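You operate a simulated robot arm through the tools that you are given. There is no shell and no other tool. Be economical: measure what you need, move in short steps, check, and stop when the job is done.

Carry out the task below with a simulated robot arm. There is one attempt and no reset: what you move stays moved.

## Task
Put things in order on the top of the beige table. At the end: the square blue ramekin from the top of the beige table is on the red disc case; the teal candle stands where the brown pepper mill stood; the brown pepper mill stands where the square blue ramekin stood; the salt shaker stands where the teal candle stood; whatever was shut is shut again. Leave all else as you found it, and nothing knocked over.

It is judged by the outcome, as a careful person would: the job done as asked, and still so three seconds after it is handed in. It fails if anything else is knocked over, pushed out of place, dropped, spilled or broken.

## Robot
A 6-joint arm with a two-finger parallel gripper, fixed in place. Base frame: the origin is at the foot of the arm, x ahead of it, y to its left, z up; the work surface is at about z = 860. Readings come in mm, rad, newtons and seconds.
With the tool pointing down near the work surface it reaches from about 360 to 760 mm from the base axis. Its first joint turns from -1.152 to 1.152 rad. Payload 2.45 kg.
The TCP is the grasp point between the finger pads, 24 mm short of the fingertips. In the tool frame z runs along the fingers and y along their closing line. The gripper opens to 68 mm. The fingers are 17 mm wide and 10 mm thick; the gripper's body (40 by 70 mm) begins 41 mm behind the TCP.
Orientation is that of the tool frame in the base frame, as a unit quaternion [x, y, z, w]. With the fingers straight down and closing along the base's y, the tool's x points along the base's -x, its y along +y and its z along -z.

## Interface
- The arm moves only by the tool arm_command. Its argument "moves" is a list of rows, each a list of 3 entries, a list of its own where there are three numbers: the shift along the base's x, y, z in mm, then the turn, a rotation vector about the base's x, y, z in degrees, then the opening, from 0 (shut) to 1 (fully open). In form: [[[dx, dy, dz], [rx, ry, rz], fingers], ...]. A call has 1 to 8 rows; each row is the pose to reach, as a shift and turn from the pose commanded when the call began. Rows are played at 5 a second. More than 50 mm and 0.15 rad between two rows, or a gripper value outside its range, and nothing of the call is played. A pose out of reach is approached as far as the arm can. The call stops where the force on the tool passes 40 N (or 10 N more than at its start, if that is more) or the arm is blocked; 0.2 s more then pass. Each finger travels about 108 mm/s and halts on what it meets, pressing with about 22 N; the grip force reading is that of the motor and also rises with nothing between the fingers. The clock runs only during rows and for 0.2 s after the last one: add rows that repeat a pose to give the fingers time. It gives the time, the measured TCP pose, the force on the tool (base axes), the opening and the grip force at its end, in the units of the frame above (readings bear some noise).
- Cameras (640 x 400 px; columns grow to the right, rows downward): "scene" is fixed at [155.9, 399.1, 1477]; the picture's right is [-0.88, -0.48, 0.00], its down [-0.22, 0.40, -0.89] and it looks along [0.43, -0.78, -0.46] (base axes); focal length 318 px, centre (320, 200). "wrist" rides on the gripper at [84, 11, -75] in the tool frame; the picture's right is [-0.13, 0.99, 0.00], its down [-0.60, -0.08, -0.79] and it looks along [-0.79, -0.10, 0.61] (tool axes); focal length 251 px, centre (320, 200). There is no depth. A picture from a camera that has moved, and an enlarged one, comes with that camera's place and axes in the base frame and with its lens.
- capture(camera): a new picture of that camera. It takes no simulated time.
- close_up(camera, box): a new picture of the part [left, top, right, bottom] of that camera's present view, enlarged. It takes no simulated time.
- job_done(): hands the job in; it is judged then, once.

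Work in short steps. Places have to be worked out from the pictures, the camera data and where the tool is seen: move nearer, look again, correct. Check each grasp and each placing, and mend what went wrong. You have 120 turns and 84 pictures in all, those below and enlarged ones among them. Open the gripper and draw the arm clear of the work before you hand the job in, unless the task says otherwise; then end with one line.

The tools are called after ">>>" as a command line: name --argument value ..., lists and objects as JSON in quotes. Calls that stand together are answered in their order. arm_command: Moves the arm, as the interface text tells. Its arguments: {"type":"object","properties":{"moves":{"type":"array"}},"required":["moves"]} The other tools are called the same way: capture (camera) takes a picture; close_up (camera, box) takes an enlarged picture of a part of a camera's view; job_done () hands the job in.

At the start:

```text
time: 0.0
position: [333.5, -281.0, 1175.7]
ee_rot: [0.0, 1.0, 0.0, 0.0]
wrist_force: [0.0, 0.6, -0.3]
grip_width: 68.0
grasp_force: 0.2
```

scene: 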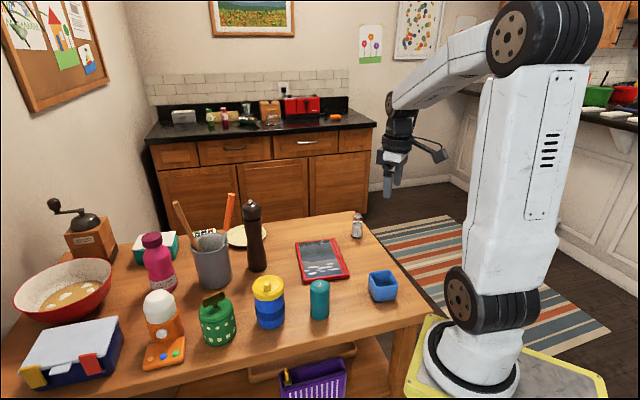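
wrist: 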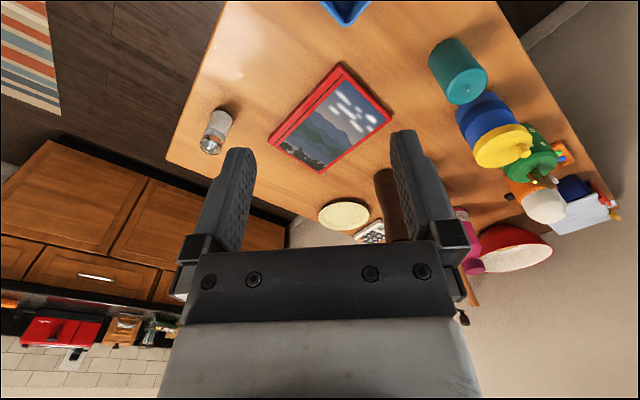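

I'll start with enlarged views of the objects to fix their places and sizes.

>>> close_up --camera "scene" --box '[280, 200, 440, 330]'

>>> close_up --camera "scene" --box '[150, 180, 310, 310]'

```text
3.08 times, centred on (360, 265) of scene
camera zoom: at [155.9, 399.1, 1477.0], right [-0.88, -0.48, 0.0], down [-0.22, 0.4, -0.89], along [0.43, -0.78, -0.46], focal length 978 px, centre (197, 0)
```

zoom: 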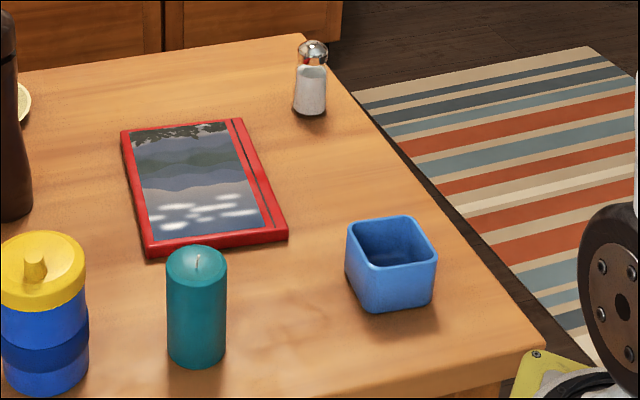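

```text
3.08 times, centred on (230, 245) of scene
camera zoom: at [155.9, 399.1, 1477.0], right [-0.88, -0.48, 0.0], down [-0.22, 0.4, -0.89], along [0.43, -0.78, -0.46], focal length 978 px, centre (597, 62)
```

zoom: 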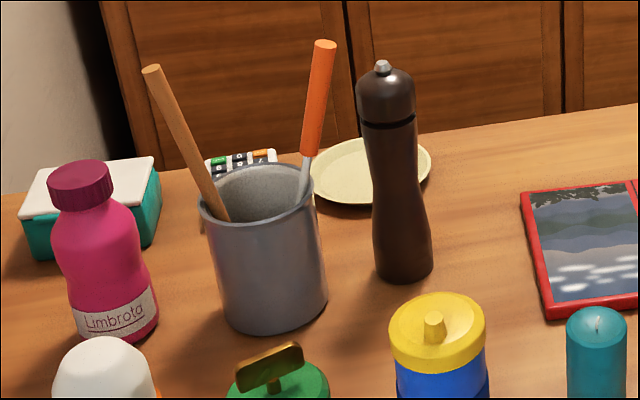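

Estimates from the scene: ramekin ≈(325,-250) yaw ~38°, case centre ≈(526,-277), mill ≈(692,-176) ~220 tall, candle ≈(437,-110), salt ≈(493,-480). I move above the ramekin with fingers turned along its side for a closer look.

>>> arm_command --moves '[[[0, 4, -20], [0, 0, -8], 1], [[0, 8, -45], [0, 0, -16], 1], [[0, 12, -70], [0, 0, -24], 1], [[0, 16, -95], [0, 0, -32], 1], [[0, 20, -120], [0, 0, -40], 1], [[-5, 24, -145], [0, 0, -48], 1], [[-8, 28, -165], [0, 0, -52], 1], [[-8, 28, -165], [0, 0, -52], 1]]'

>>> capture --camera "wrist"

>>> capture --camera "scene"

```text
time: 1.8
position: [322.3, -251.6, 1010.9]
ee_rot: [0.439, 0.898, 0.001, 0.0]
wrist_force: [0.0, -0.8, -0.7]
grip_width: 67.8
grasp_force: 0.1
```

```text
79 pictures are left
camera wrist: at [280.2, -180.4, 1086.9], right [0.86, 0.51, 0.0], down [0.31, -0.52, 0.79], along [0.4, -0.68, -0.61], focal length 251 px, centre (320, 200)
```

wrist: 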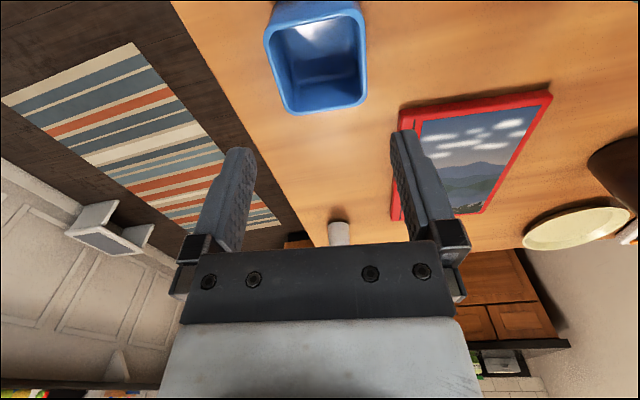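

```text
78 pictures are left
```

scene: 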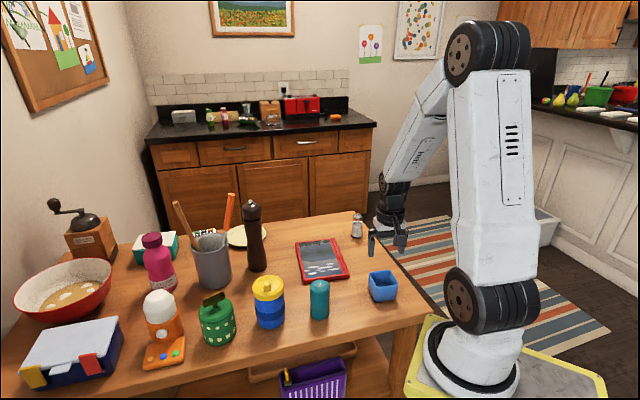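

Rim corners triangulate to centre ≈(321.6,-254), side ~60 mm, yaw ~40°. I lower to just above the rim to check the clearance.

>>> arm_command --moves '[[[0, -2, -30], [0, 0, 2], 1], [[0, -3, -62], [0, 0, 2], 1], [[0, -3, -62], [0, 0, 2], 1]]'

>>> capture --camera "wrist"

>>> close_up --camera "scene" --box '[340, 220, 440, 310]'

```text
time: 2.6
position: [324.5, -256.4, 948.3]
ee_rot: [0.423, 0.906, 0.0, 0.0]
wrist_force: [-0.4, -0.2, 0.0]
grip_width: 68.3
grasp_force: 0.1
```

```text
77 pictures are left
camera wrist: at [279.4, -185.2, 1023.5], right [0.84, 0.54, 0.0], down [0.33, -0.51, 0.79], along [0.43, -0.67, -0.61], focal length 251 px, centre (320, 200)
```

wrist: 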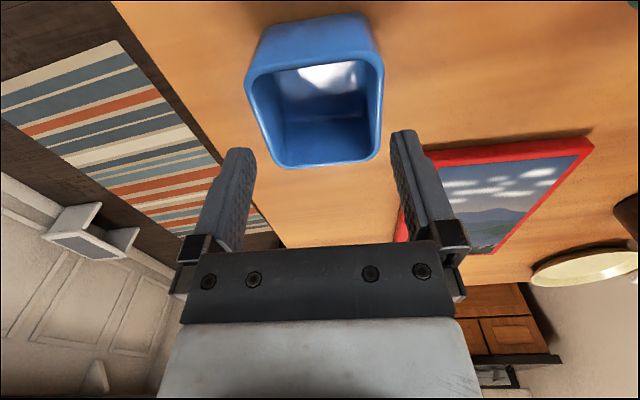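

```text
4.44 times, centred on (390, 265) of scene
camera zoom: at [155.9, 399.1, 1477.0], right [-0.88, -0.48, 0.0], down [-0.22, 0.4, -0.89], along [0.43, -0.78, -0.46], focal length 1413 px, centre (9, -89)
```

zoom: 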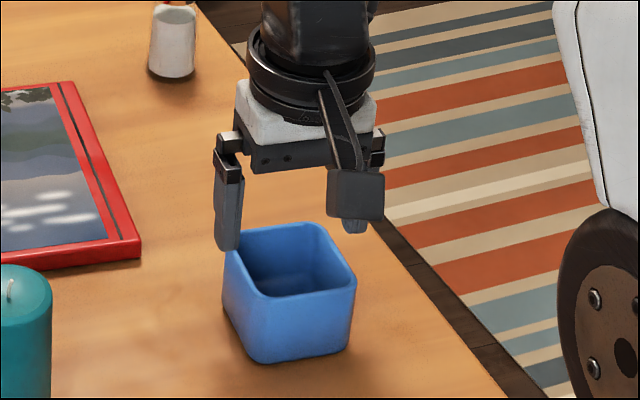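

The rim is too close to the full opening for an outside grasp, so I'll pinch its +x/+y wall (middle ≈(351,-239)) with one finger inside. I shift over that wall with a part opening first and check.

>>> arm_command --moves '[[[13, 8, 0], [0, 0, 0], 0.65], [[26, 17, 0], [0, 0, 0], 0.65], [[26, 17, -15], [0, 0, 0], 0.65], [[26, 17, -15], [0, 0, 0], 0.65]]'

>>> capture --camera "wrist"

>>> close_up --camera "scene" --box '[340, 220, 440, 310]'

```text
time: 3.6
position: [351.4, -239.2, 932.8]
ee_rot: [0.422, 0.906, 0.0, 0.0]
wrist_force: [-0.4, 0.6, 0.2]
grip_width: 44.1
grasp_force: 0.0
```

```text
75 pictures are left
camera wrist: at [305.9, -168.3, 1009.2], right [0.84, 0.54, 0.0], down [0.33, -0.51, 0.79], along [0.43, -0.67, -0.61], focal length 251 px, centre (320, 200)
```

wrist: 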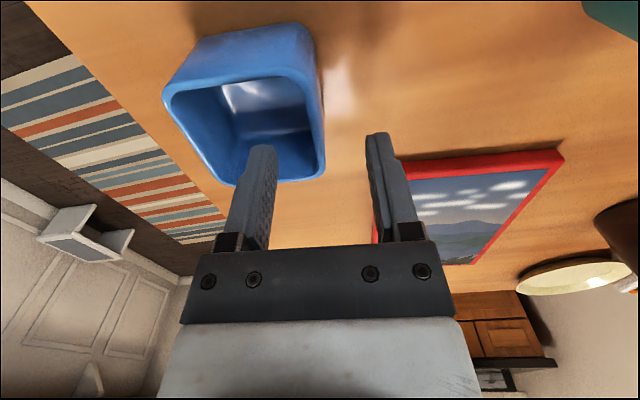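

```text
4.44 times, centred on (390, 265) of scene
camera zoom: at [155.9, 399.1, 1477.0], right [-0.88, -0.48, 0.0], down [-0.22, 0.4, -0.89], along [0.43, -0.78, -0.46], focal length 1413 px, centre (9, -89)
```

zoom: 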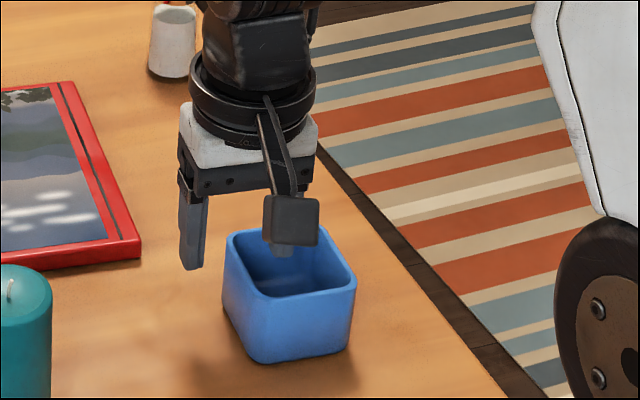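

The wall lies between the fingers, centred. I descend to z≈896 and close.

>>> arm_command --moves '[[[0, 0, -20], [0, 0, 0], 0.65], [[0, 0, -37], [0, 0, 0], 0.65], [[0, 0, -37], [0, 0, 0], 0.65], [[0, 0, -37], [0, 0, 0], 0], [[0, 0, -37], [0, 0, 0], 0], [[0, 0, -37], [0, 0, 0], 0]]'

>>> close_up --camera "scene" --box '[340, 220, 440, 310]'

```text
time: 5.0
position: [352.6, -239.3, 893.9]
ee_rot: [0.422, 0.906, 0.0, 0.0]
wrist_force: [0.2, 0.4, 0.6]
grip_width: 3.8
grasp_force: 21.8
```

```text
4.44 times, centred on (390, 265) of scene
camera zoom: at [156.0, 399.1, 1477.0], right [-0.88, -0.48, 0.0], down [-0.22, 0.4, -0.89], along [0.43, -0.78, -0.46], focal length 1413 px, centre (9, -89)
```

zoom: 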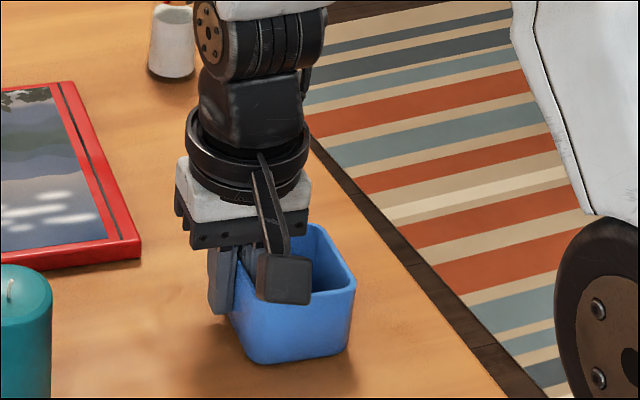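

Gripped on a ~4 mm wall. I lift and check that it hangs level.

>>> arm_command --moves '[[[0, 0, -1], [0, 0, 0], 0], [[0, 0, 15], [0, 0, 0], 0], [[0, 0, 40], [0, 0, 0], 0], [[0, 0, 75], [0, 0, 0], 0], [[0, 0, 75], [0, 0, 0], 0]]'

>>> capture --camera "scene"

>>> capture --camera "wrist"

```text
time: 6.2
position: [351.3, -239.7, 972.3]
ee_rot: [0.423, 0.906, 0.0, 0.001]
wrist_force: [-0.4, -0.2, -4.0]
grip_width: 4.0
grasp_force: 22.2
```

```text
72 pictures are left
```

scene: 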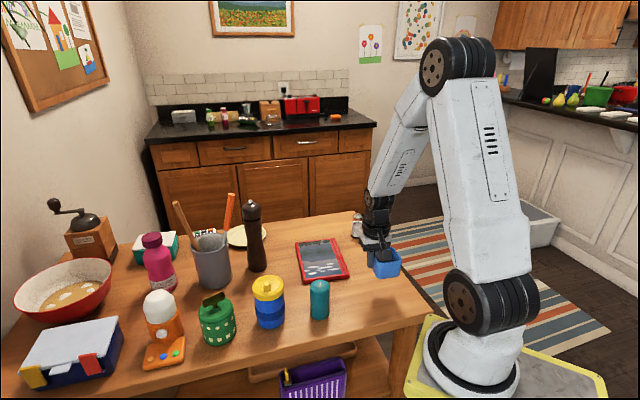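

```text
71 pictures are left
camera wrist: at [305.2, -168.5, 1048.6], right [0.84, 0.54, 0.0], down [0.33, -0.51, 0.79], along [0.43, -0.67, -0.61], focal length 251 px, centre (320, 200)
```

wrist: 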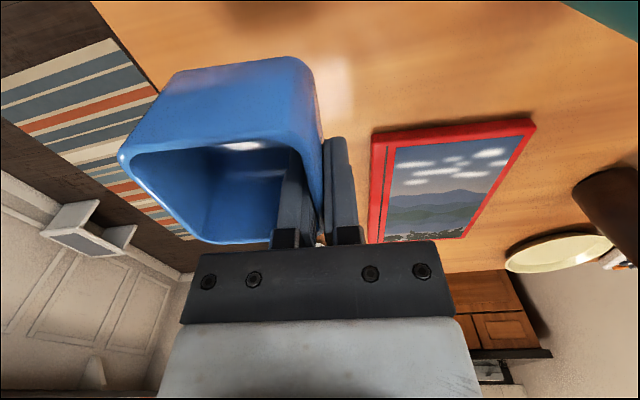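

Held level, ~0.4 kg. I carry it over the case (TCP ≈(555,-267)).

>>> arm_command --moves '[[[35, -5, 0], [0, 0, 0], 0], [[80, -11, 0], [0, 0, 0], 0], [[125, -17, 0], [0, 0, 0], 0], [[170, -23, 0], [0, 0, 0], 0], [[203, -28, 0], [0, 0, 0], 0], [[203, -28, -20], [0, 0, 0], 0], [[203, -28, -45], [0, 0, 0], 0], [[203, -28, -45], [0, 0, 0], 0]]'

>>> close_up --camera "scene" --box '[260, 200, 420, 300]'

>>> capture --camera "wrist"

```text
time: 8.0
position: [554.4, -266.9, 925.7]
ee_rot: [0.422, 0.906, 0.0, 0.0]
wrist_force: [-0.1, 0.4, -3.2]
grip_width: 3.9
grasp_force: 22.1
```

```text
4.00 times, centred on (340, 250) of scene
camera zoom: at [156.0, 399.1, 1477.0], right [-0.88, -0.48, 0.0], down [-0.22, 0.4, -0.89], along [0.43, -0.78, -0.46], focal length 1272 px, centre (240, 0)
```

zoom: 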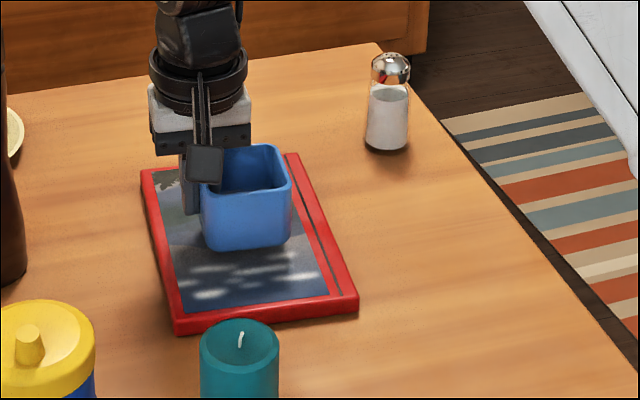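

```text
69 pictures are left
camera wrist: at [508.6, -196.0, 1001.9], right [0.84, 0.54, 0.0], down [0.33, -0.51, 0.79], along [0.43, -0.67, -0.61], focal length 251 px, centre (320, 200)
```

wrist: 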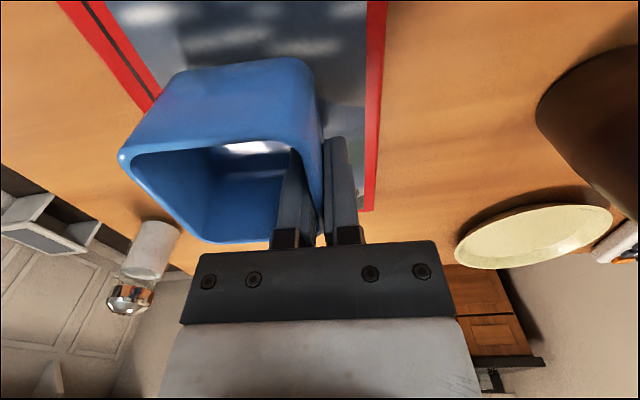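

Over the case's middle. I lower in small steps until the force shows contact.

>>> arm_command --moves '[[[0, 0, -8], [0, 0, 0], 0], [[0, 0, -13], [0, 0, 0], 0], [[0, 0, -16], [0, 0, 0], 0], [[0, 0, -18], [0, 0, 0], 0]]'

>>> close_up --camera "scene" --box '[290, 210, 370, 290]'

```text
time: 9.0
position: [554.8, -266.7, 909.9]
ee_rot: [0.423, 0.906, -0.001, 0.0]
wrist_force: [-3.5, 4.2, 11.9]
grip_width: 3.9
grasp_force: 22.2
```

```text
5.00 times, centred on (330, 250) of scene
camera zoom: at [155.6, 399.4, 1476.9], right [-0.88, -0.48, 0.0], down [-0.22, 0.4, -0.89], along [0.43, -0.78, -0.46], focal length 1589 px, centre (270, -50)
```

zoom: 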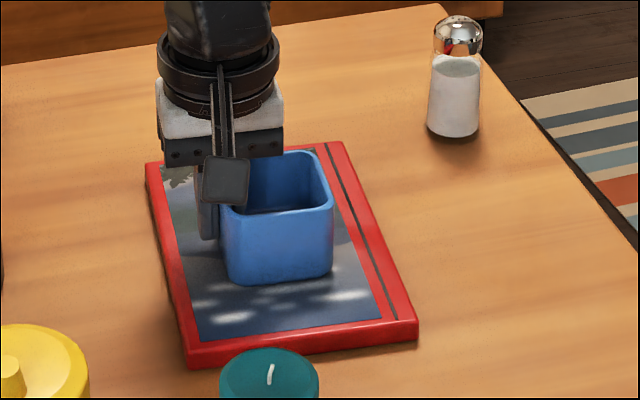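

Contact (12 N). I ease up 1 mm, open moderately, and lift straight out.

>>> arm_command --moves '[[[0, 0, 1], [0, 0, 0], 0], [[0, 0, 1], [0, 0, 0], 0.4], [[0, 0, 1], [0, 0, 0], 0.4], [[0, 0, 20], [0, 0, 0], 0.4], [[0, 0, 50], [0, 0, 0], 0.4], [[0, 0, 100], [0, 0, 0], 0.4], [[0, 0, 150], [0, 0, 0], 0.4], [[0, 0, 200], [0, 0, 0], 1]]'

>>> close_up --camera "scene" --box '[290, 210, 370, 290]'

>>> capture --camera "wrist"

```text
time: 10.8
position: [552.8, -267.1, 1105.6]
ee_rot: [0.423, 0.906, 0.0, 0.0]
wrist_force: [-0.4, 0.0, -0.4]
grip_width: 67.7
grasp_force: 0.0
```

```text
5.00 times, centred on (330, 250) of scene
camera zoom: at [155.9, 399.1, 1477.0], right [-0.88, -0.48, 0.0], down [-0.22, 0.4, -0.89], along [0.43, -0.78, -0.46], focal length 1589 px, centre (270, -50)
```

zoom: 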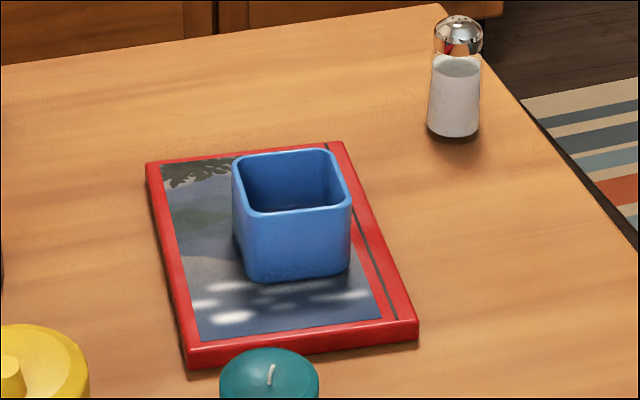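

```text
66 pictures are left
camera wrist: at [507.6, -195.7, 1182.3], right [0.84, 0.54, 0.0], down [0.33, -0.51, 0.79], along [0.43, -0.67, -0.61], focal length 251 px, centre (320, 200)
```

wrist: 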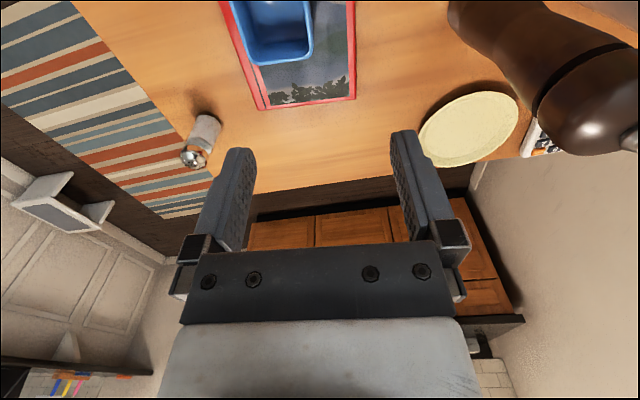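

Ramekin rests flat on the case. Next the mill: I raise, turn toward it, and look from in front of it.

>>> arm_command --moves '[[[0, 15, 20], [0, 0, 7], 1], [[0, 30, 45], [0, 0, 14], 1], [[0, 50, 70], [0, 0, 21], 1], [[0, 70, 85], [0, 0, 28], 1], [[0, 90, 85], [0, 0, 35], 1], [[0, 90, 85], [0, 0, 35], 1]]'

>>> capture --camera "wrist"

>>> close_up --camera "scene" --box '[150, 150, 350, 290]'

```text
time: 12.2
position: [556.0, -176.4, 1192.6]
ee_rot: [0.13, 0.992, 0.0, 0.0]
wrist_force: [-0.4, 0.6, -0.5]
grip_width: 68.1
grasp_force: 0.2
```

```text
65 pictures are left
camera wrist: at [476.9, -144.5, 1269.6], right [0.38, 0.93, 0.0], down [0.56, -0.23, 0.79], along [0.73, -0.3, -0.61], focal length 251 px, centre (320, 200)
```

wrist: 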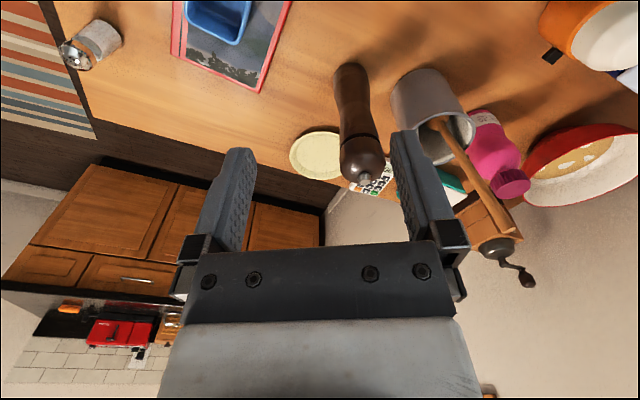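

```text
2.86 times, centred on (250, 220) of scene
camera zoom: at [155.9, 399.1, 1477.0], right [-0.88, -0.48, 0.0], down [-0.22, 0.4, -0.89], along [0.43, -0.78, -0.46], focal length 908 px, centre (520, 143)
```

zoom: 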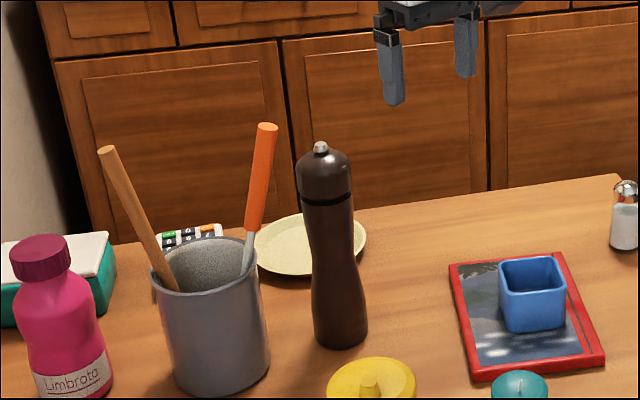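

Mill axis ≈(690,-176), top ≈1080. The orange handle is hidden behind the right finger, so I close the fingers briefly to see it.

>>> arm_command --moves '[[[0, 0, 0], [0, 0, 0], 0.1], [[0, 0, 0], [0, 0, 0], 0.1], [[0, 0, 0], [0, 0, 0], 0.1]]'

>>> capture --camera "wrist"

```text
time: 13.0
position: [555.0, -176.9, 1193.5]
ee_rot: [0.13, 0.991, 0.0, -0.001]
wrist_force: [0.3, 0.1, -1.1]
grip_width: 6.7
grasp_force: 0.1
```

```text
63 pictures are left
camera wrist: at [477.0, -144.7, 1269.6], right [0.38, 0.92, 0.0], down [0.56, -0.23, 0.79], along [0.73, -0.3, -0.61], focal length 251 px, centre (320, 200)
```

wrist: 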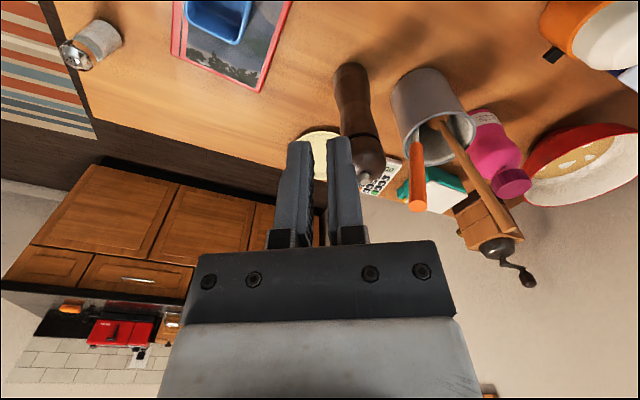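

The handle tip triangulates to (707,-132,1116), only ~45 mm from the mill axis. I'll grip the mill head with the closing line perpendicular to that direction (yaw +69°, camera on the far side from the handle); first rotate here.

>>> arm_command --moves '[[[0, 0, 0], [0, 0, 8], 1], [[0, 0, 0], [0, 0, 16], 1], [[0, 0, 0], [0, 0, 24], 1], [[0, 0, 0], [0, 0, 32], 1], [[0, 0, 0], [0, 0, 40], 1], [[0, 0, 0], [0, 0, 48], 1], [[0, 0, 0], [0, 0, 56], 1]]'

>>> arm_command --moves '[[[10, 0, -10], [0, 0, 8], 1], [[25, 0, -20], [0, 0, 16], 1], [[45, 0, -30], [0, 0, 24], 1], [[70, 0, -40], [0, 0, 28], 1], [[70, 0, -40], [0, 0, 28], 1]]'

>>> capture --camera "wrist"

>>> close_up --camera "scene" --box '[180, 120, 340, 280]'

```text
time: 14.6
position: [553.1, -175.9, 1192.5]
ee_rot: [-0.352, 0.936, 0.0, 0.0]
wrist_force: [-0.7, 0.8, -0.3]
grip_width: 68.1
grasp_force: 0.0
```

```text
time: 15.8
position: [625.7, -175.2, 1153.0]
ee_rot: [-0.567, 0.824, 0.001, 0.001]
wrist_force: [0.0, 0.4, -0.8]
grip_width: 67.8
grasp_force: 0.1
```

```text
62 pictures are left
camera wrist: at [584.9, -250.7, 1229.8], right [-0.88, 0.47, 0.0], down [0.29, 0.54, 0.79], along [0.38, 0.7, -0.61], focal length 251 px, centre (320, 200)
```

wrist: 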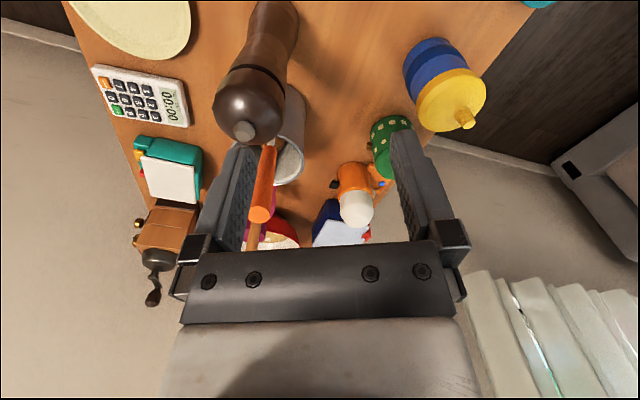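

```text
2.50 times, centred on (260, 200) of scene
camera zoom: at [155.9, 399.1, 1477.0], right [-0.88, -0.48, 0.0], down [-0.22, 0.4, -0.89], along [0.43, -0.78, -0.46], focal length 795 px, centre (470, 200)
```

zoom: 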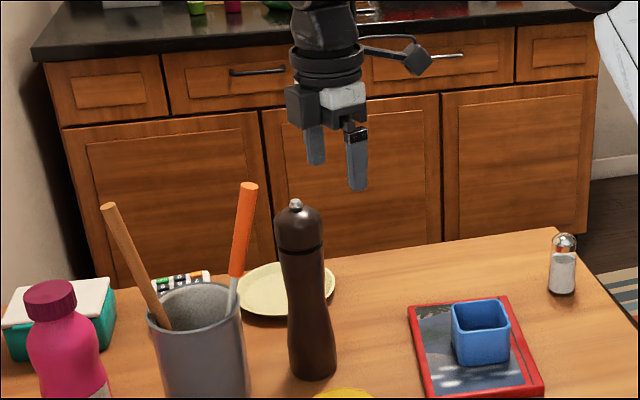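

Consistent: mill axis (689,-177). I move over it at this height, then look.

>>> arm_command --moves '[[[35, 0, 0], [0, 0, 0], 1], [[64, 0, 0], [0, 0, 0], 1], [[64, 0, -20], [0, 0, 0], 1], [[64, 0, -35], [0, 0, 0], 1], [[64, 0, -35], [0, 0, 0], 1]]'

>>> capture --camera "wrist"

>>> close_up --camera "scene" --box '[180, 120, 340, 280]'

```text
time: 17.0
position: [688.0, -177.6, 1117.1]
ee_rot: [-0.566, 0.824, 0.0, 0.0]
wrist_force: [0.7, -0.2, -0.1]
grip_width: 68.2
grasp_force: 0.0
```

```text
60 pictures are left
camera wrist: at [647.8, -252.3, 1194.3], right [-0.88, 0.48, 0.0], down [0.29, 0.54, 0.79], along [0.38, 0.7, -0.61], focal length 251 px, centre (320, 200)
```

wrist: 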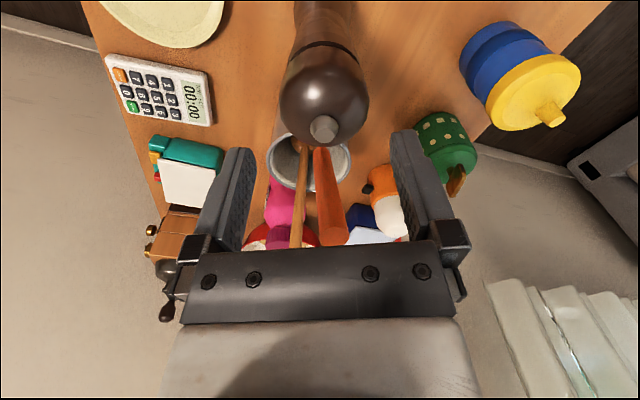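

```text
2.50 times, centred on (260, 200) of scene
camera zoom: at [155.9, 399.1, 1477.0], right [-0.88, -0.48, 0.0], down [-0.22, 0.4, -0.89], along [0.43, -0.78, -0.46], focal length 795 px, centre (470, 200)
```

zoom: 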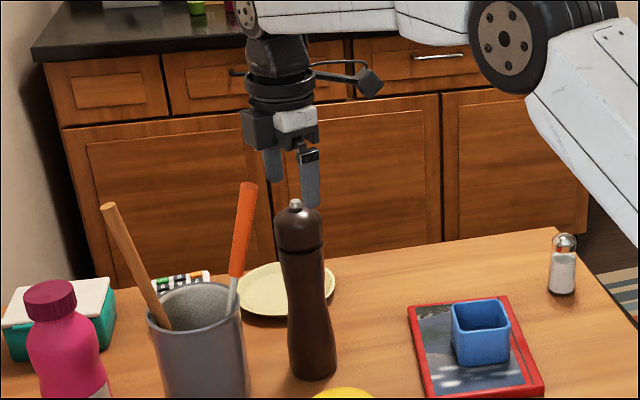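

Aligned; the knob sits on the tool axis. I descend to z≈1053 and grip the head.

>>> arm_command --moves '[[[0, 0, -25], [0, 0, 0], 1], [[0, 0, -45], [0, 0, 0], 1], [[0, 0, -64], [0, 0, 0], 1], [[0, 0, -64], [0, 0, 0], 1]]'

>>> capture --camera "wrist"

>>> close_up --camera "scene" --box '[190, 160, 310, 280]'

```text
time: 18.0
position: [688.4, -176.9, 1053.5]
ee_rot: [-0.566, 0.824, 0.0, 0.0]
wrist_force: [-0.2, -0.5, -0.2]
grip_width: 67.7
grasp_force: 0.0
```

```text
58 pictures are left
camera wrist: at [648.2, -252.1, 1130.4], right [-0.88, 0.48, 0.0], down [0.29, 0.54, 0.79], along [0.38, 0.7, -0.61], focal length 251 px, centre (320, 200)
```

wrist: 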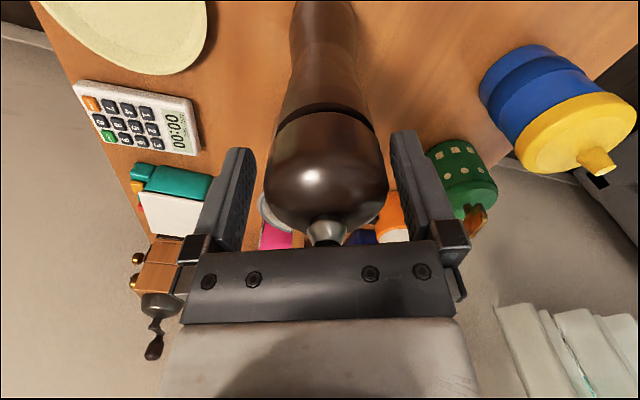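

```text
3.33 times, centred on (250, 220) of scene
camera zoom: at [155.9, 399.1, 1477.0], right [-0.88, -0.48, 0.0], down [-0.22, 0.4, -0.89], along [0.43, -0.78, -0.46], focal length 1060 px, centre (553, 133)
```

zoom: 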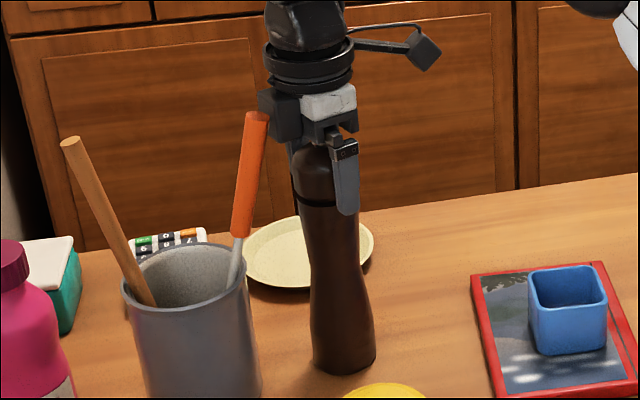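

Clear of the handle. I nudge 2.5 mm to centre, then close.

>>> arm_command --moves '[[[-2, 1, 0], [0, 0, 0], 1], [[-2, 1, 0], [0, 0, 0], 0.6], [[-2, 1, 0], [0, 0, 0], 0.3], [[-2, 1, 0], [0, 0, 0], 0], [[-2, 1, 0], [0, 0, 0], 0]]'

>>> capture --camera "wrist"

>>> close_up --camera "scene" --box '[190, 160, 310, 280]'

```text
time: 19.2
position: [687.2, -175.7, 1053.8]
ee_rot: [-0.566, 0.824, 0.0, 0.0]
wrist_force: [-1.1, -0.2, 0.7]
grip_width: 51.6
grasp_force: 22.3
```

```text
56 pictures are left
camera wrist: at [645.9, -250.8, 1130.8], right [-0.88, 0.48, 0.0], down [0.29, 0.54, 0.79], along [0.38, 0.7, -0.61], focal length 251 px, centre (320, 200)
```

wrist: 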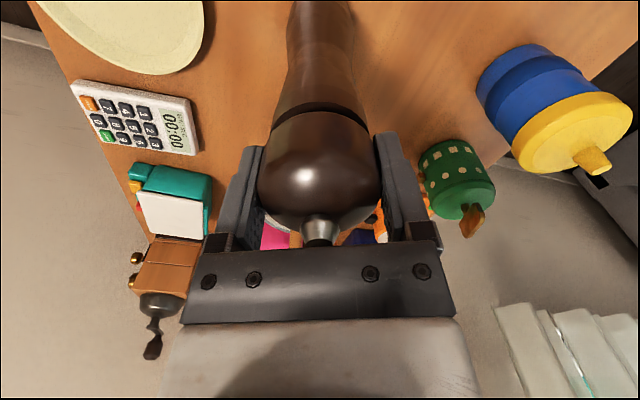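

```text
3.33 times, centred on (250, 220) of scene
camera zoom: at [155.9, 399.1, 1477.0], right [-0.88, -0.48, 0.0], down [-0.22, 0.4, -0.89], along [0.43, -0.78, -0.46], focal length 1060 px, centre (553, 133)
```

zoom: 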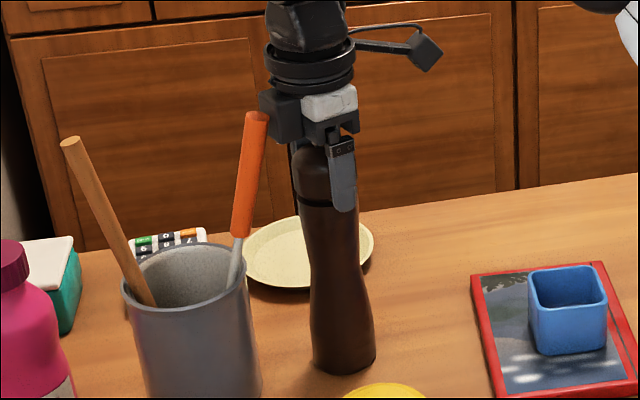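

Firm grip at 51.6 mm. I lift straight up 85 mm and check.

>>> arm_command --moves '[[[0, 0, 5], [0, 0, 0], 0], [[0, 0, 25], [0, 0, 0], 0], [[0, 0, 55], [0, 0, 0], 0], [[0, 0, 85], [0, 0, 0], 0], [[0, 0, 85], [0, 0, 0], 0]]'

>>> capture --camera "scene"

```text
time: 20.4
position: [687.9, -177.4, 1138.3]
ee_rot: [-0.566, 0.824, 0.0, 0.0]
wrist_force: [-0.6, 0.2, -2.6]
grip_width: 51.6
grasp_force: 22.3
```

```text
54 pictures are left
```

scene: 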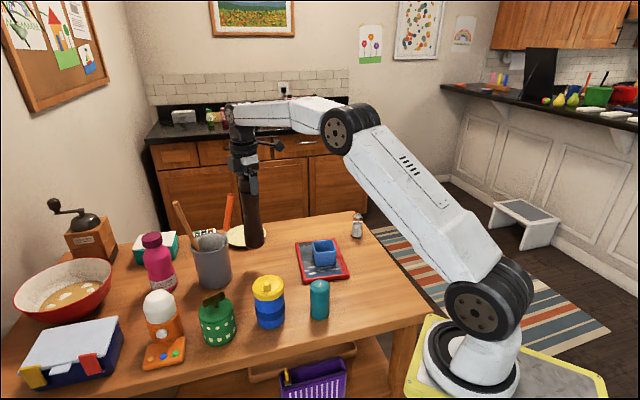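

Lifted cleanly. I carry it at this height toward the ramekin's old place, turning the wrist gently.

>>> arm_command --moves '[[[-25, -4, 0], [0, 0, -2], 0], [[-65, -13, 0], [0, 0, -5], 0], [[-110, -23, 0], [0, 0, -8], 0], [[-155, -33, 0], [0, 0, -11], 0], [[-200, -43, 0], [0, 0, -14], 0], [[-245, -53, 0], [0, 0, -18], 0], [[-290, -64, 0], [0, 0, -22], 0], [[-330, -73, 0], [0, 0, -26], 0]]'

>>> arm_command --moves '[[[-20, -5, -5], [0, 0, 0], 0], [[-30, -7, -25], [0, 0, 0], 0], [[-30, -7, -50], [0, 0, 0], 0], [[-30, -7, -65], [0, 0, 0], 0], [[-30, -7, -65], [0, 0, 0], 0]]'

>>> capture --camera "scene"

>>> capture --camera "wrist"

```text
time: 22.2
position: [358.4, -250.1, 1136.3]
ee_rot: [-0.366, 0.931, -0.001, 0.0]
wrist_force: [-0.1, 0.2, -2.5]
grip_width: 51.1
grasp_force: 21.9
```

```text
time: 23.4
position: [327.0, -255.9, 1072.1]
ee_rot: [-0.366, 0.931, 0.0, 0.001]
wrist_force: [-0.1, -1.0, -2.9]
grip_width: 51.4
grasp_force: 22.1
```

```text
53 pictures are left
```

scene: 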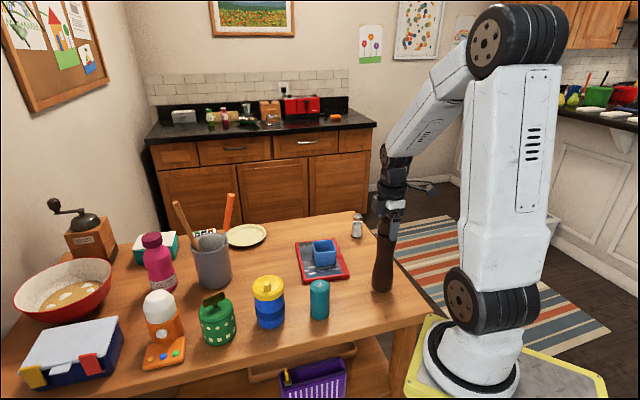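

```text
52 pictures are left
camera wrist: at [258.0, -305.3, 1149.4], right [-0.58, 0.81, 0.0], down [0.5, 0.35, 0.79], along [0.64, 0.46, -0.61], focal length 251 px, centre (320, 200)
```

wrist: 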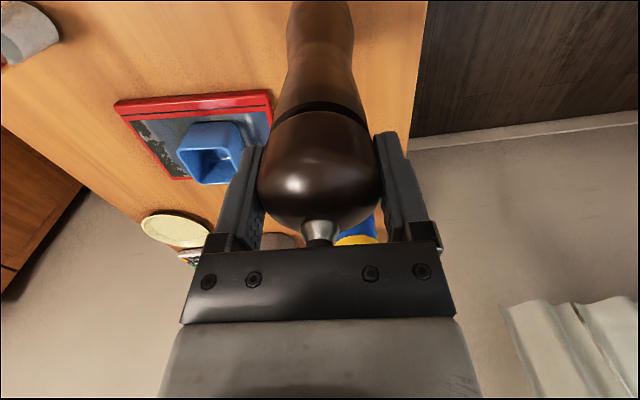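

Over the ramekin's place, ~19 mm above the table. I lower to contact.

>>> arm_command --moves '[[[0, 0, -9], [0, 0, 0], 0], [[0, 0, -15], [0, 0, 0], 0], [[0, 0, -18], [0, 0, 0], 0], [[0, 0, -20], [0, 0, 0], 0], [[0, 0, -21], [0, 0, 0], 0]]'

>>> close_up --camera "scene" --box '[330, 150, 450, 310]'

```text
time: 24.6
position: [325.5, -255.5, 1054.0]
ee_rot: [-0.366, 0.931, -0.001, 0.001]
wrist_force: [-3.4, 2.5, 15.7]
grip_width: 51.6
grasp_force: 22.0
```

```text
2.50 times, centred on (390, 230) of scene
camera zoom: at [155.7, 399.3, 1476.9], right [-0.88, -0.48, 0.0], down [-0.22, 0.4, -0.89], along [0.43, -0.78, -0.46], focal length 795 px, centre (145, 125)
```

zoom: 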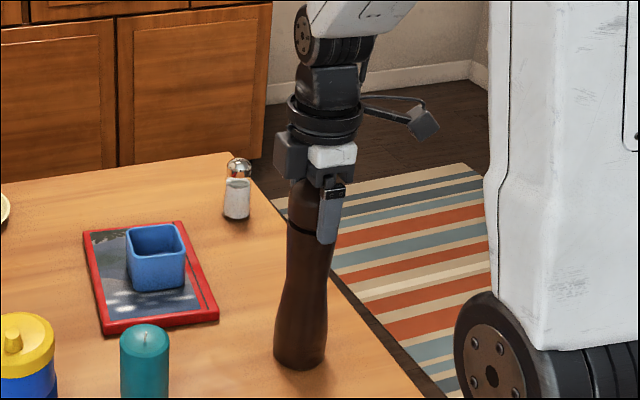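

Standing on the table (16 N). I ease the load, open, and lift straight off.

>>> arm_command --moves '[[[0, 0, 1.5], [0, 0, 0], 0], [[0, 0, 1.5], [0, 0, 0], 1], [[0, 0, 1.5], [0, 0, 0], 1], [[0, 0, 20], [0, 0, 0], 1], [[0, 0, 50], [0, 0, 0], 1], [[0, 0, 90], [0, 0, 0], 1], [[0, 0, 110], [0, 0, 0], 1]]'

>>> capture --camera "scene"

```text
time: 26.2
position: [325.3, -256.2, 1162.8]
ee_rot: [-0.366, 0.93, 0.001, 0.0]
wrist_force: [0.6, -0.6, -0.7]
grip_width: 68.0
grasp_force: 0.0
```

```text
50 pictures are left
```

scene: 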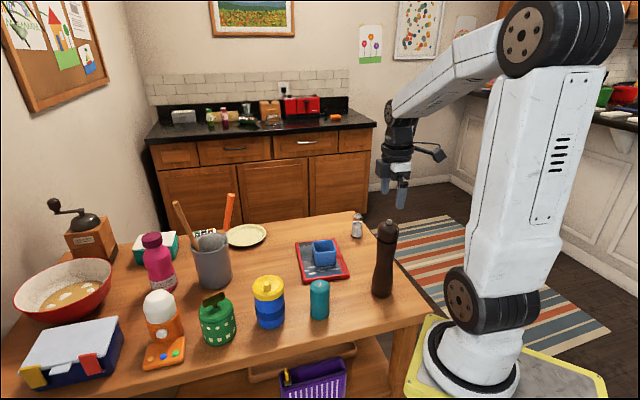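

Mill stands well. Next the candle ≈(437,-110). For its new place, next to the leaning orange handle, I'll use a hand leaned ~25° back toward the base; first I move off the mill and turn to yaw -14°.

>>> arm_command --moves '[[[5, 15, 0], [0, 0, -7], 1], [[12, 40, 0], [0, 0, -14], 1], [[20, 65, 0], [0, 0, -21], 1], [[35, 90, -10], [0, 0, -28], 1], [[50, 115, -30], [0, 0, -35], 1], [[65, 130, -50], [0, 0, -42], 1], [[75, 145, -70], [0, 0, -49], 1], [[85, 150, -80], [0, 0, -57], 1]]'

>>> capture --camera "wrist"

```text
time: 28.0
position: [412.0, -102.9, 1084.2]
ee_rot: [0.122, 0.992, 0.0, 0.0]
wrist_force: [0.1, 0.4, 0.2]
grip_width: 67.9
grasp_force: 0.1
```

```text
49 pictures are left
camera wrist: at [332.8, -73.1, 1159.7], right [0.37, 0.93, 0.0], down [0.57, -0.22, 0.79], along [0.74, -0.29, -0.61], focal length 251 px, centre (320, 200)
```

wrist: 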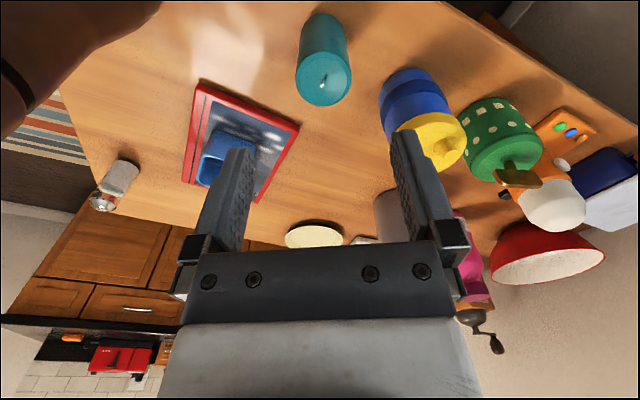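

Candle wick gives (435.5,-110). I lean the hand back 25° and come over it.

>>> arm_command --moves '[[[4, -1, -5], [-1.5, -6.1, 0], 1], [[10, -2, -15], [-3.0, -12.1, 0], 1], [[18, -3, -25], [-4.5, -18.2, 0], 1], [[24.5, -4, -40], [-6.05, -24.25, 0], 1], [[24.5, -4, -60], [-6.05, -24.25, 0], 1], [[24.5, -4, -90], [-6.05, -24.25, 0], 1], [[24.5, -4, -90], [-6.05, -24.25, 0], 1]]'

>>> capture --camera "wrist"

>>> close_up --camera "scene" --box '[250, 180, 450, 330]'

```text
time: 29.6
position: [435.0, -106.5, 998.3]
ee_rot: [0.042, 0.976, -0.038, 0.208]
wrist_force: [0.6, -0.1, 0.0]
grip_width: 67.9
grasp_force: 0.1
out of reach, approached as far as the arm can: row 6, 7
```

```text
48 pictures are left
camera wrist: at [328.3, -84.0, 1033.1], right [0.21, 0.98, 0.0], down [0.22, -0.05, 0.97], along [0.95, -0.21, -0.23], focal length 251 px, centre (320, 200)
```

wrist: 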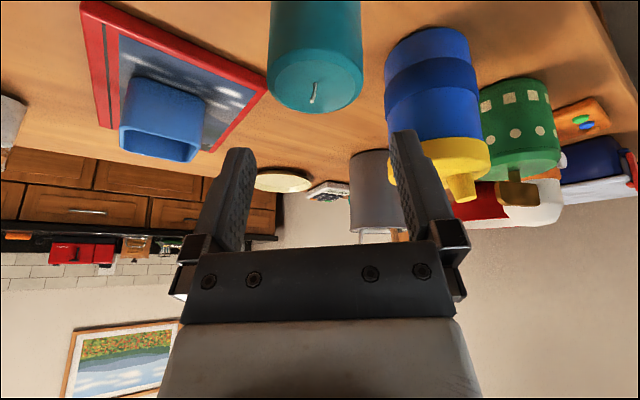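

```text
2.67 times, centred on (350, 255) of scene
camera zoom: at [155.9, 399.1, 1477.0], right [-0.88, -0.48, 0.0], down [-0.22, 0.4, -0.89], along [0.43, -0.78, -0.46], focal length 848 px, centre (240, 53)
```

zoom: 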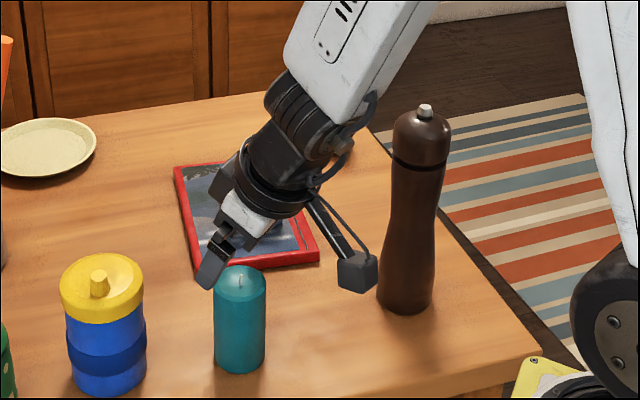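

That lean is out of reach so near the base. I'll instead take the candle with the hand vertical, set it on free table near (610,-165), and regrasp it leaned there. First back to vertical.

>>> arm_command --moves '[[[0, 0, 30], [0, 0, 0], 1], [[0, 0, 40], [1.5, 6.1, 0], 1], [[0, 0, 40], [3.0, 12.1, 0], 1], [[0, 0, 40], [4.5, 18.2, 0], 1], [[0, 0, 40], [6.05, 24.25, 0], 1], [[0, 0, 20], [6.05, 24.25, 0], 1], [[0, 0, 0], [6.05, 24.25, 0], 1], [[0, 0, 0], [6.05, 24.25, 0], 1]]'

>>> capture --camera "wrist"

```text
time: 31.4
position: [436.6, -108.1, 998.0]
ee_rot: [0.122, 0.993, 0.0, 0.0]
wrist_force: [-0.6, -0.1, -0.1]
grip_width: 68.1
grasp_force: 0.0
out of reach, approached as far as the arm can: row 1, 2
```

```text
46 pictures are left
camera wrist: at [357.1, -77.6, 1075.3], right [0.37, 0.93, 0.0], down [0.57, -0.22, 0.79], along [0.74, -0.29, -0.61], focal length 251 px, centre (320, 200)
```

wrist: 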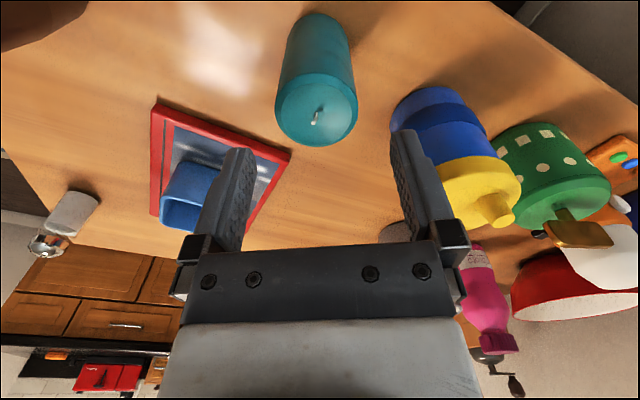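

Vertical again; candle axis ≈(435,-110.5). I shift 2-3 mm, descend to z≈921 and close.

>>> arm_command --moves '[[[-1.5, -2.5, 0], [0, 0, 0], 1], [[-1.5, -2.5, -25], [0, 0, 0], 1], [[-1.5, -2.5, -50], [0, 0, 0], 1], [[-1.5, -2.5, -77], [0, 0, 0], 1], [[-1.5, -2.5, -77], [0, 0, 0], 1], [[-1.5, -2.5, -77], [0, 0, 0], 0.4], [[-1.5, -2.5, -77], [0, 0, 0], 0], [[-1.5, -2.5, -77], [0, 0, 0], 0]]'

>>> capture --camera "wrist"

>>> close_up --camera "scene" --box '[250, 180, 450, 330]'

```text
time: 33.2
position: [435.2, -110.1, 922.0]
ee_rot: [0.122, 0.993, 0.0, 0.0]
wrist_force: [0.5, -0.5, 0.5]
grip_width: 47.2
grasp_force: 21.9
```

```text
45 pictures are left
camera wrist: at [355.8, -79.5, 998.1], right [0.37, 0.93, 0.0], down [0.57, -0.22, 0.79], along [0.74, -0.29, -0.61], focal length 251 px, centre (320, 200)
```

wrist: 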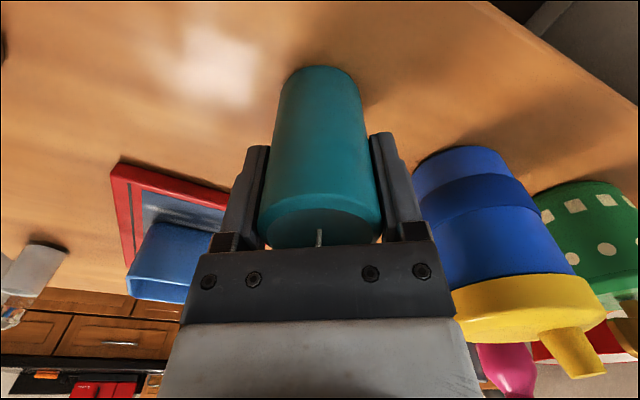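

```text
2.67 times, centred on (350, 255) of scene
camera zoom: at [155.9, 399.1, 1477.0], right [-0.88, -0.48, 0.0], down [-0.22, 0.4, -0.89], along [0.43, -0.78, -0.46], focal length 848 px, centre (240, 53)
```

zoom: 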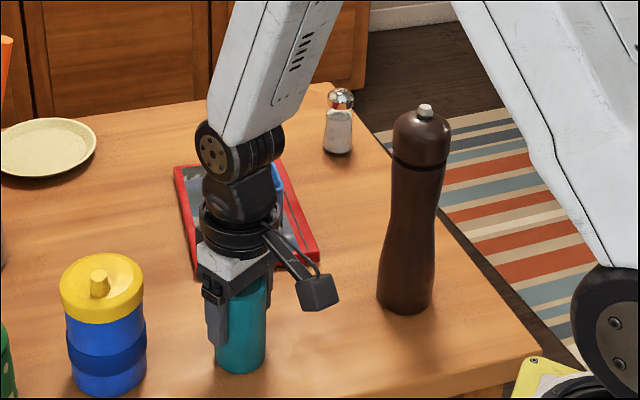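

Gripped at 47 mm. I lift 50 mm and carry it to (610,-170), swinging a little away from the yellow-lid cup.

>>> arm_command --moves '[[[0, 0, 10], [0, 0, 0], 0], [[0, 0, 50], [0, 0, 0], 0], [[35, -20, 55], [0, 0, 0], 0], [[75, -40, 55], [0, 0, 0], 0], [[115, -50, 55], [0, 0, 0], 0], [[150, -56, 55], [0, 0, 0], 0], [[175, -60, 40], [0, 0, 0], 0], [[175, -60, 20], [0, 0, 0], 0]]'

>>> capture --camera "scene"

>>> capture --camera "wrist"

```text
time: 35.0
position: [610.2, -170.8, 940.2]
ee_rot: [0.122, 0.993, 0.0, 0.001]
wrist_force: [0.0, 0.1, -1.4]
grip_width: 47.3
grasp_force: 21.6
```

```text
43 pictures are left
```

scene: 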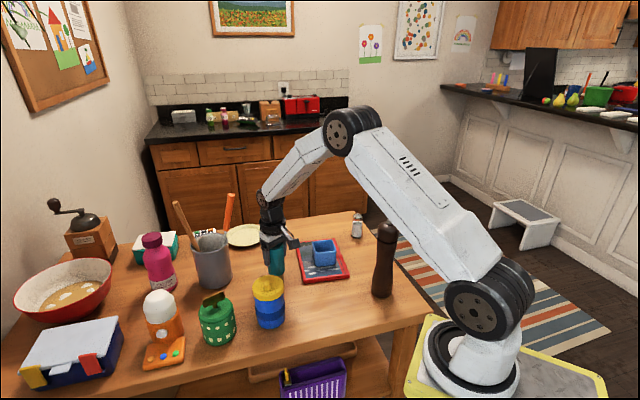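

```text
42 pictures are left
camera wrist: at [531.3, -140.2, 1017.3], right [0.37, 0.93, 0.0], down [0.57, -0.22, 0.79], along [0.74, -0.29, -0.61], focal length 251 px, centre (320, 200)
```

wrist: 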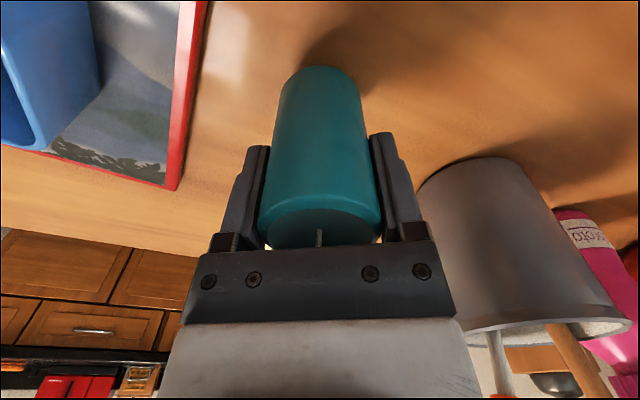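

Free spot, clear around. I lower the candle to contact, release, and back off upward.

>>> arm_command --moves '[[[0, 0, -10], [0, 0, 0], 0], [[0, 0, -15], [0, 0, 0], 0], [[0, 0, -18], [0, 0, 0], 0], [[0, 0, -20], [0, 0, 0], 0]]'

```text
time: 36.0
position: [610.2, -170.8, 921.9]
ee_rot: [0.122, 0.993, 0.0, 0.0]
wrist_force: [0.4, -0.5, -0.5]
grip_width: 47.0
grasp_force: 22.1
```

At grasp height again with the load off: it is on the table. Release and rise 70 mm.

>>> arm_command --moves '[[[0, 0, 0], [0, 0, 0], 1], [[0, 0, 0], [0, 0, 0], 1], [[0, 0, 35], [0, 0, 0], 1], [[0, 0, 75], [0, 0, 0], 1], [[0, 0, 75], [-1.6, -6.5, 0], 1], [[0, 0, 75], [-3.2, -13, 0], 1], [[0, 0, 75], [-4.7, -19, 0], 1], [[0, 0, 75], [-6.05, -24.25, 0], 1]]'

>>> capture --camera "wrist"

>>> close_up --camera "scene" --box '[180, 170, 380, 310]'

```text
time: 37.8
position: [609.6, -170.4, 997.4]
ee_rot: [0.119, 0.969, -0.026, 0.215]
wrist_force: [-0.8, 0.6, 0.0]
grip_width: 68.2
grasp_force: 0.0
```

```text
41 pictures are left
camera wrist: at [507.1, -134.6, 1030.5], right [0.35, 0.93, 0.05], down [0.19, -0.13, 0.97], along [0.92, -0.33, -0.22], focal length 251 px, centre (320, 200)
```

wrist: 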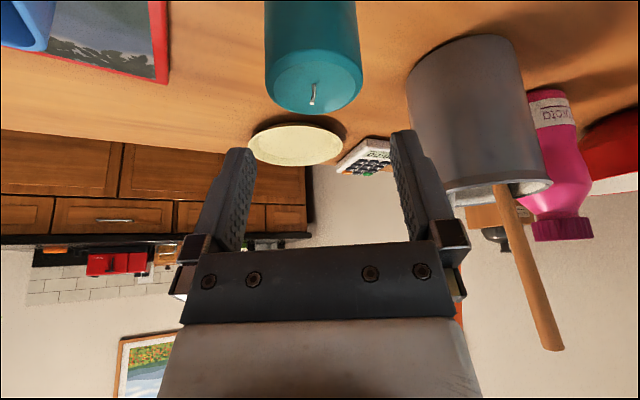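

```text
2.86 times, centred on (280, 240) of scene
camera zoom: at [155.9, 399.1, 1477.0], right [-0.88, -0.48, 0.0], down [-0.22, 0.4, -0.89], along [0.43, -0.78, -0.46], focal length 908 px, centre (434, 86)
```

zoom: 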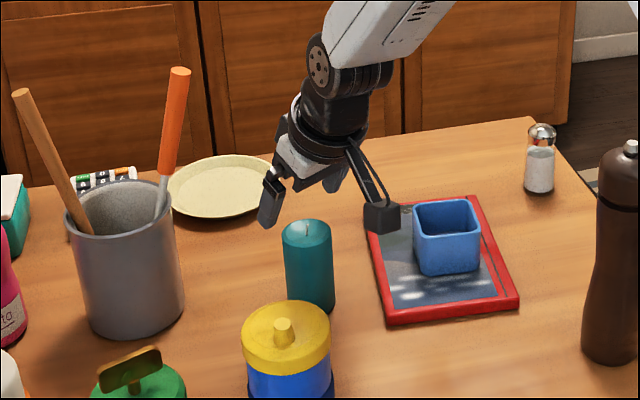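

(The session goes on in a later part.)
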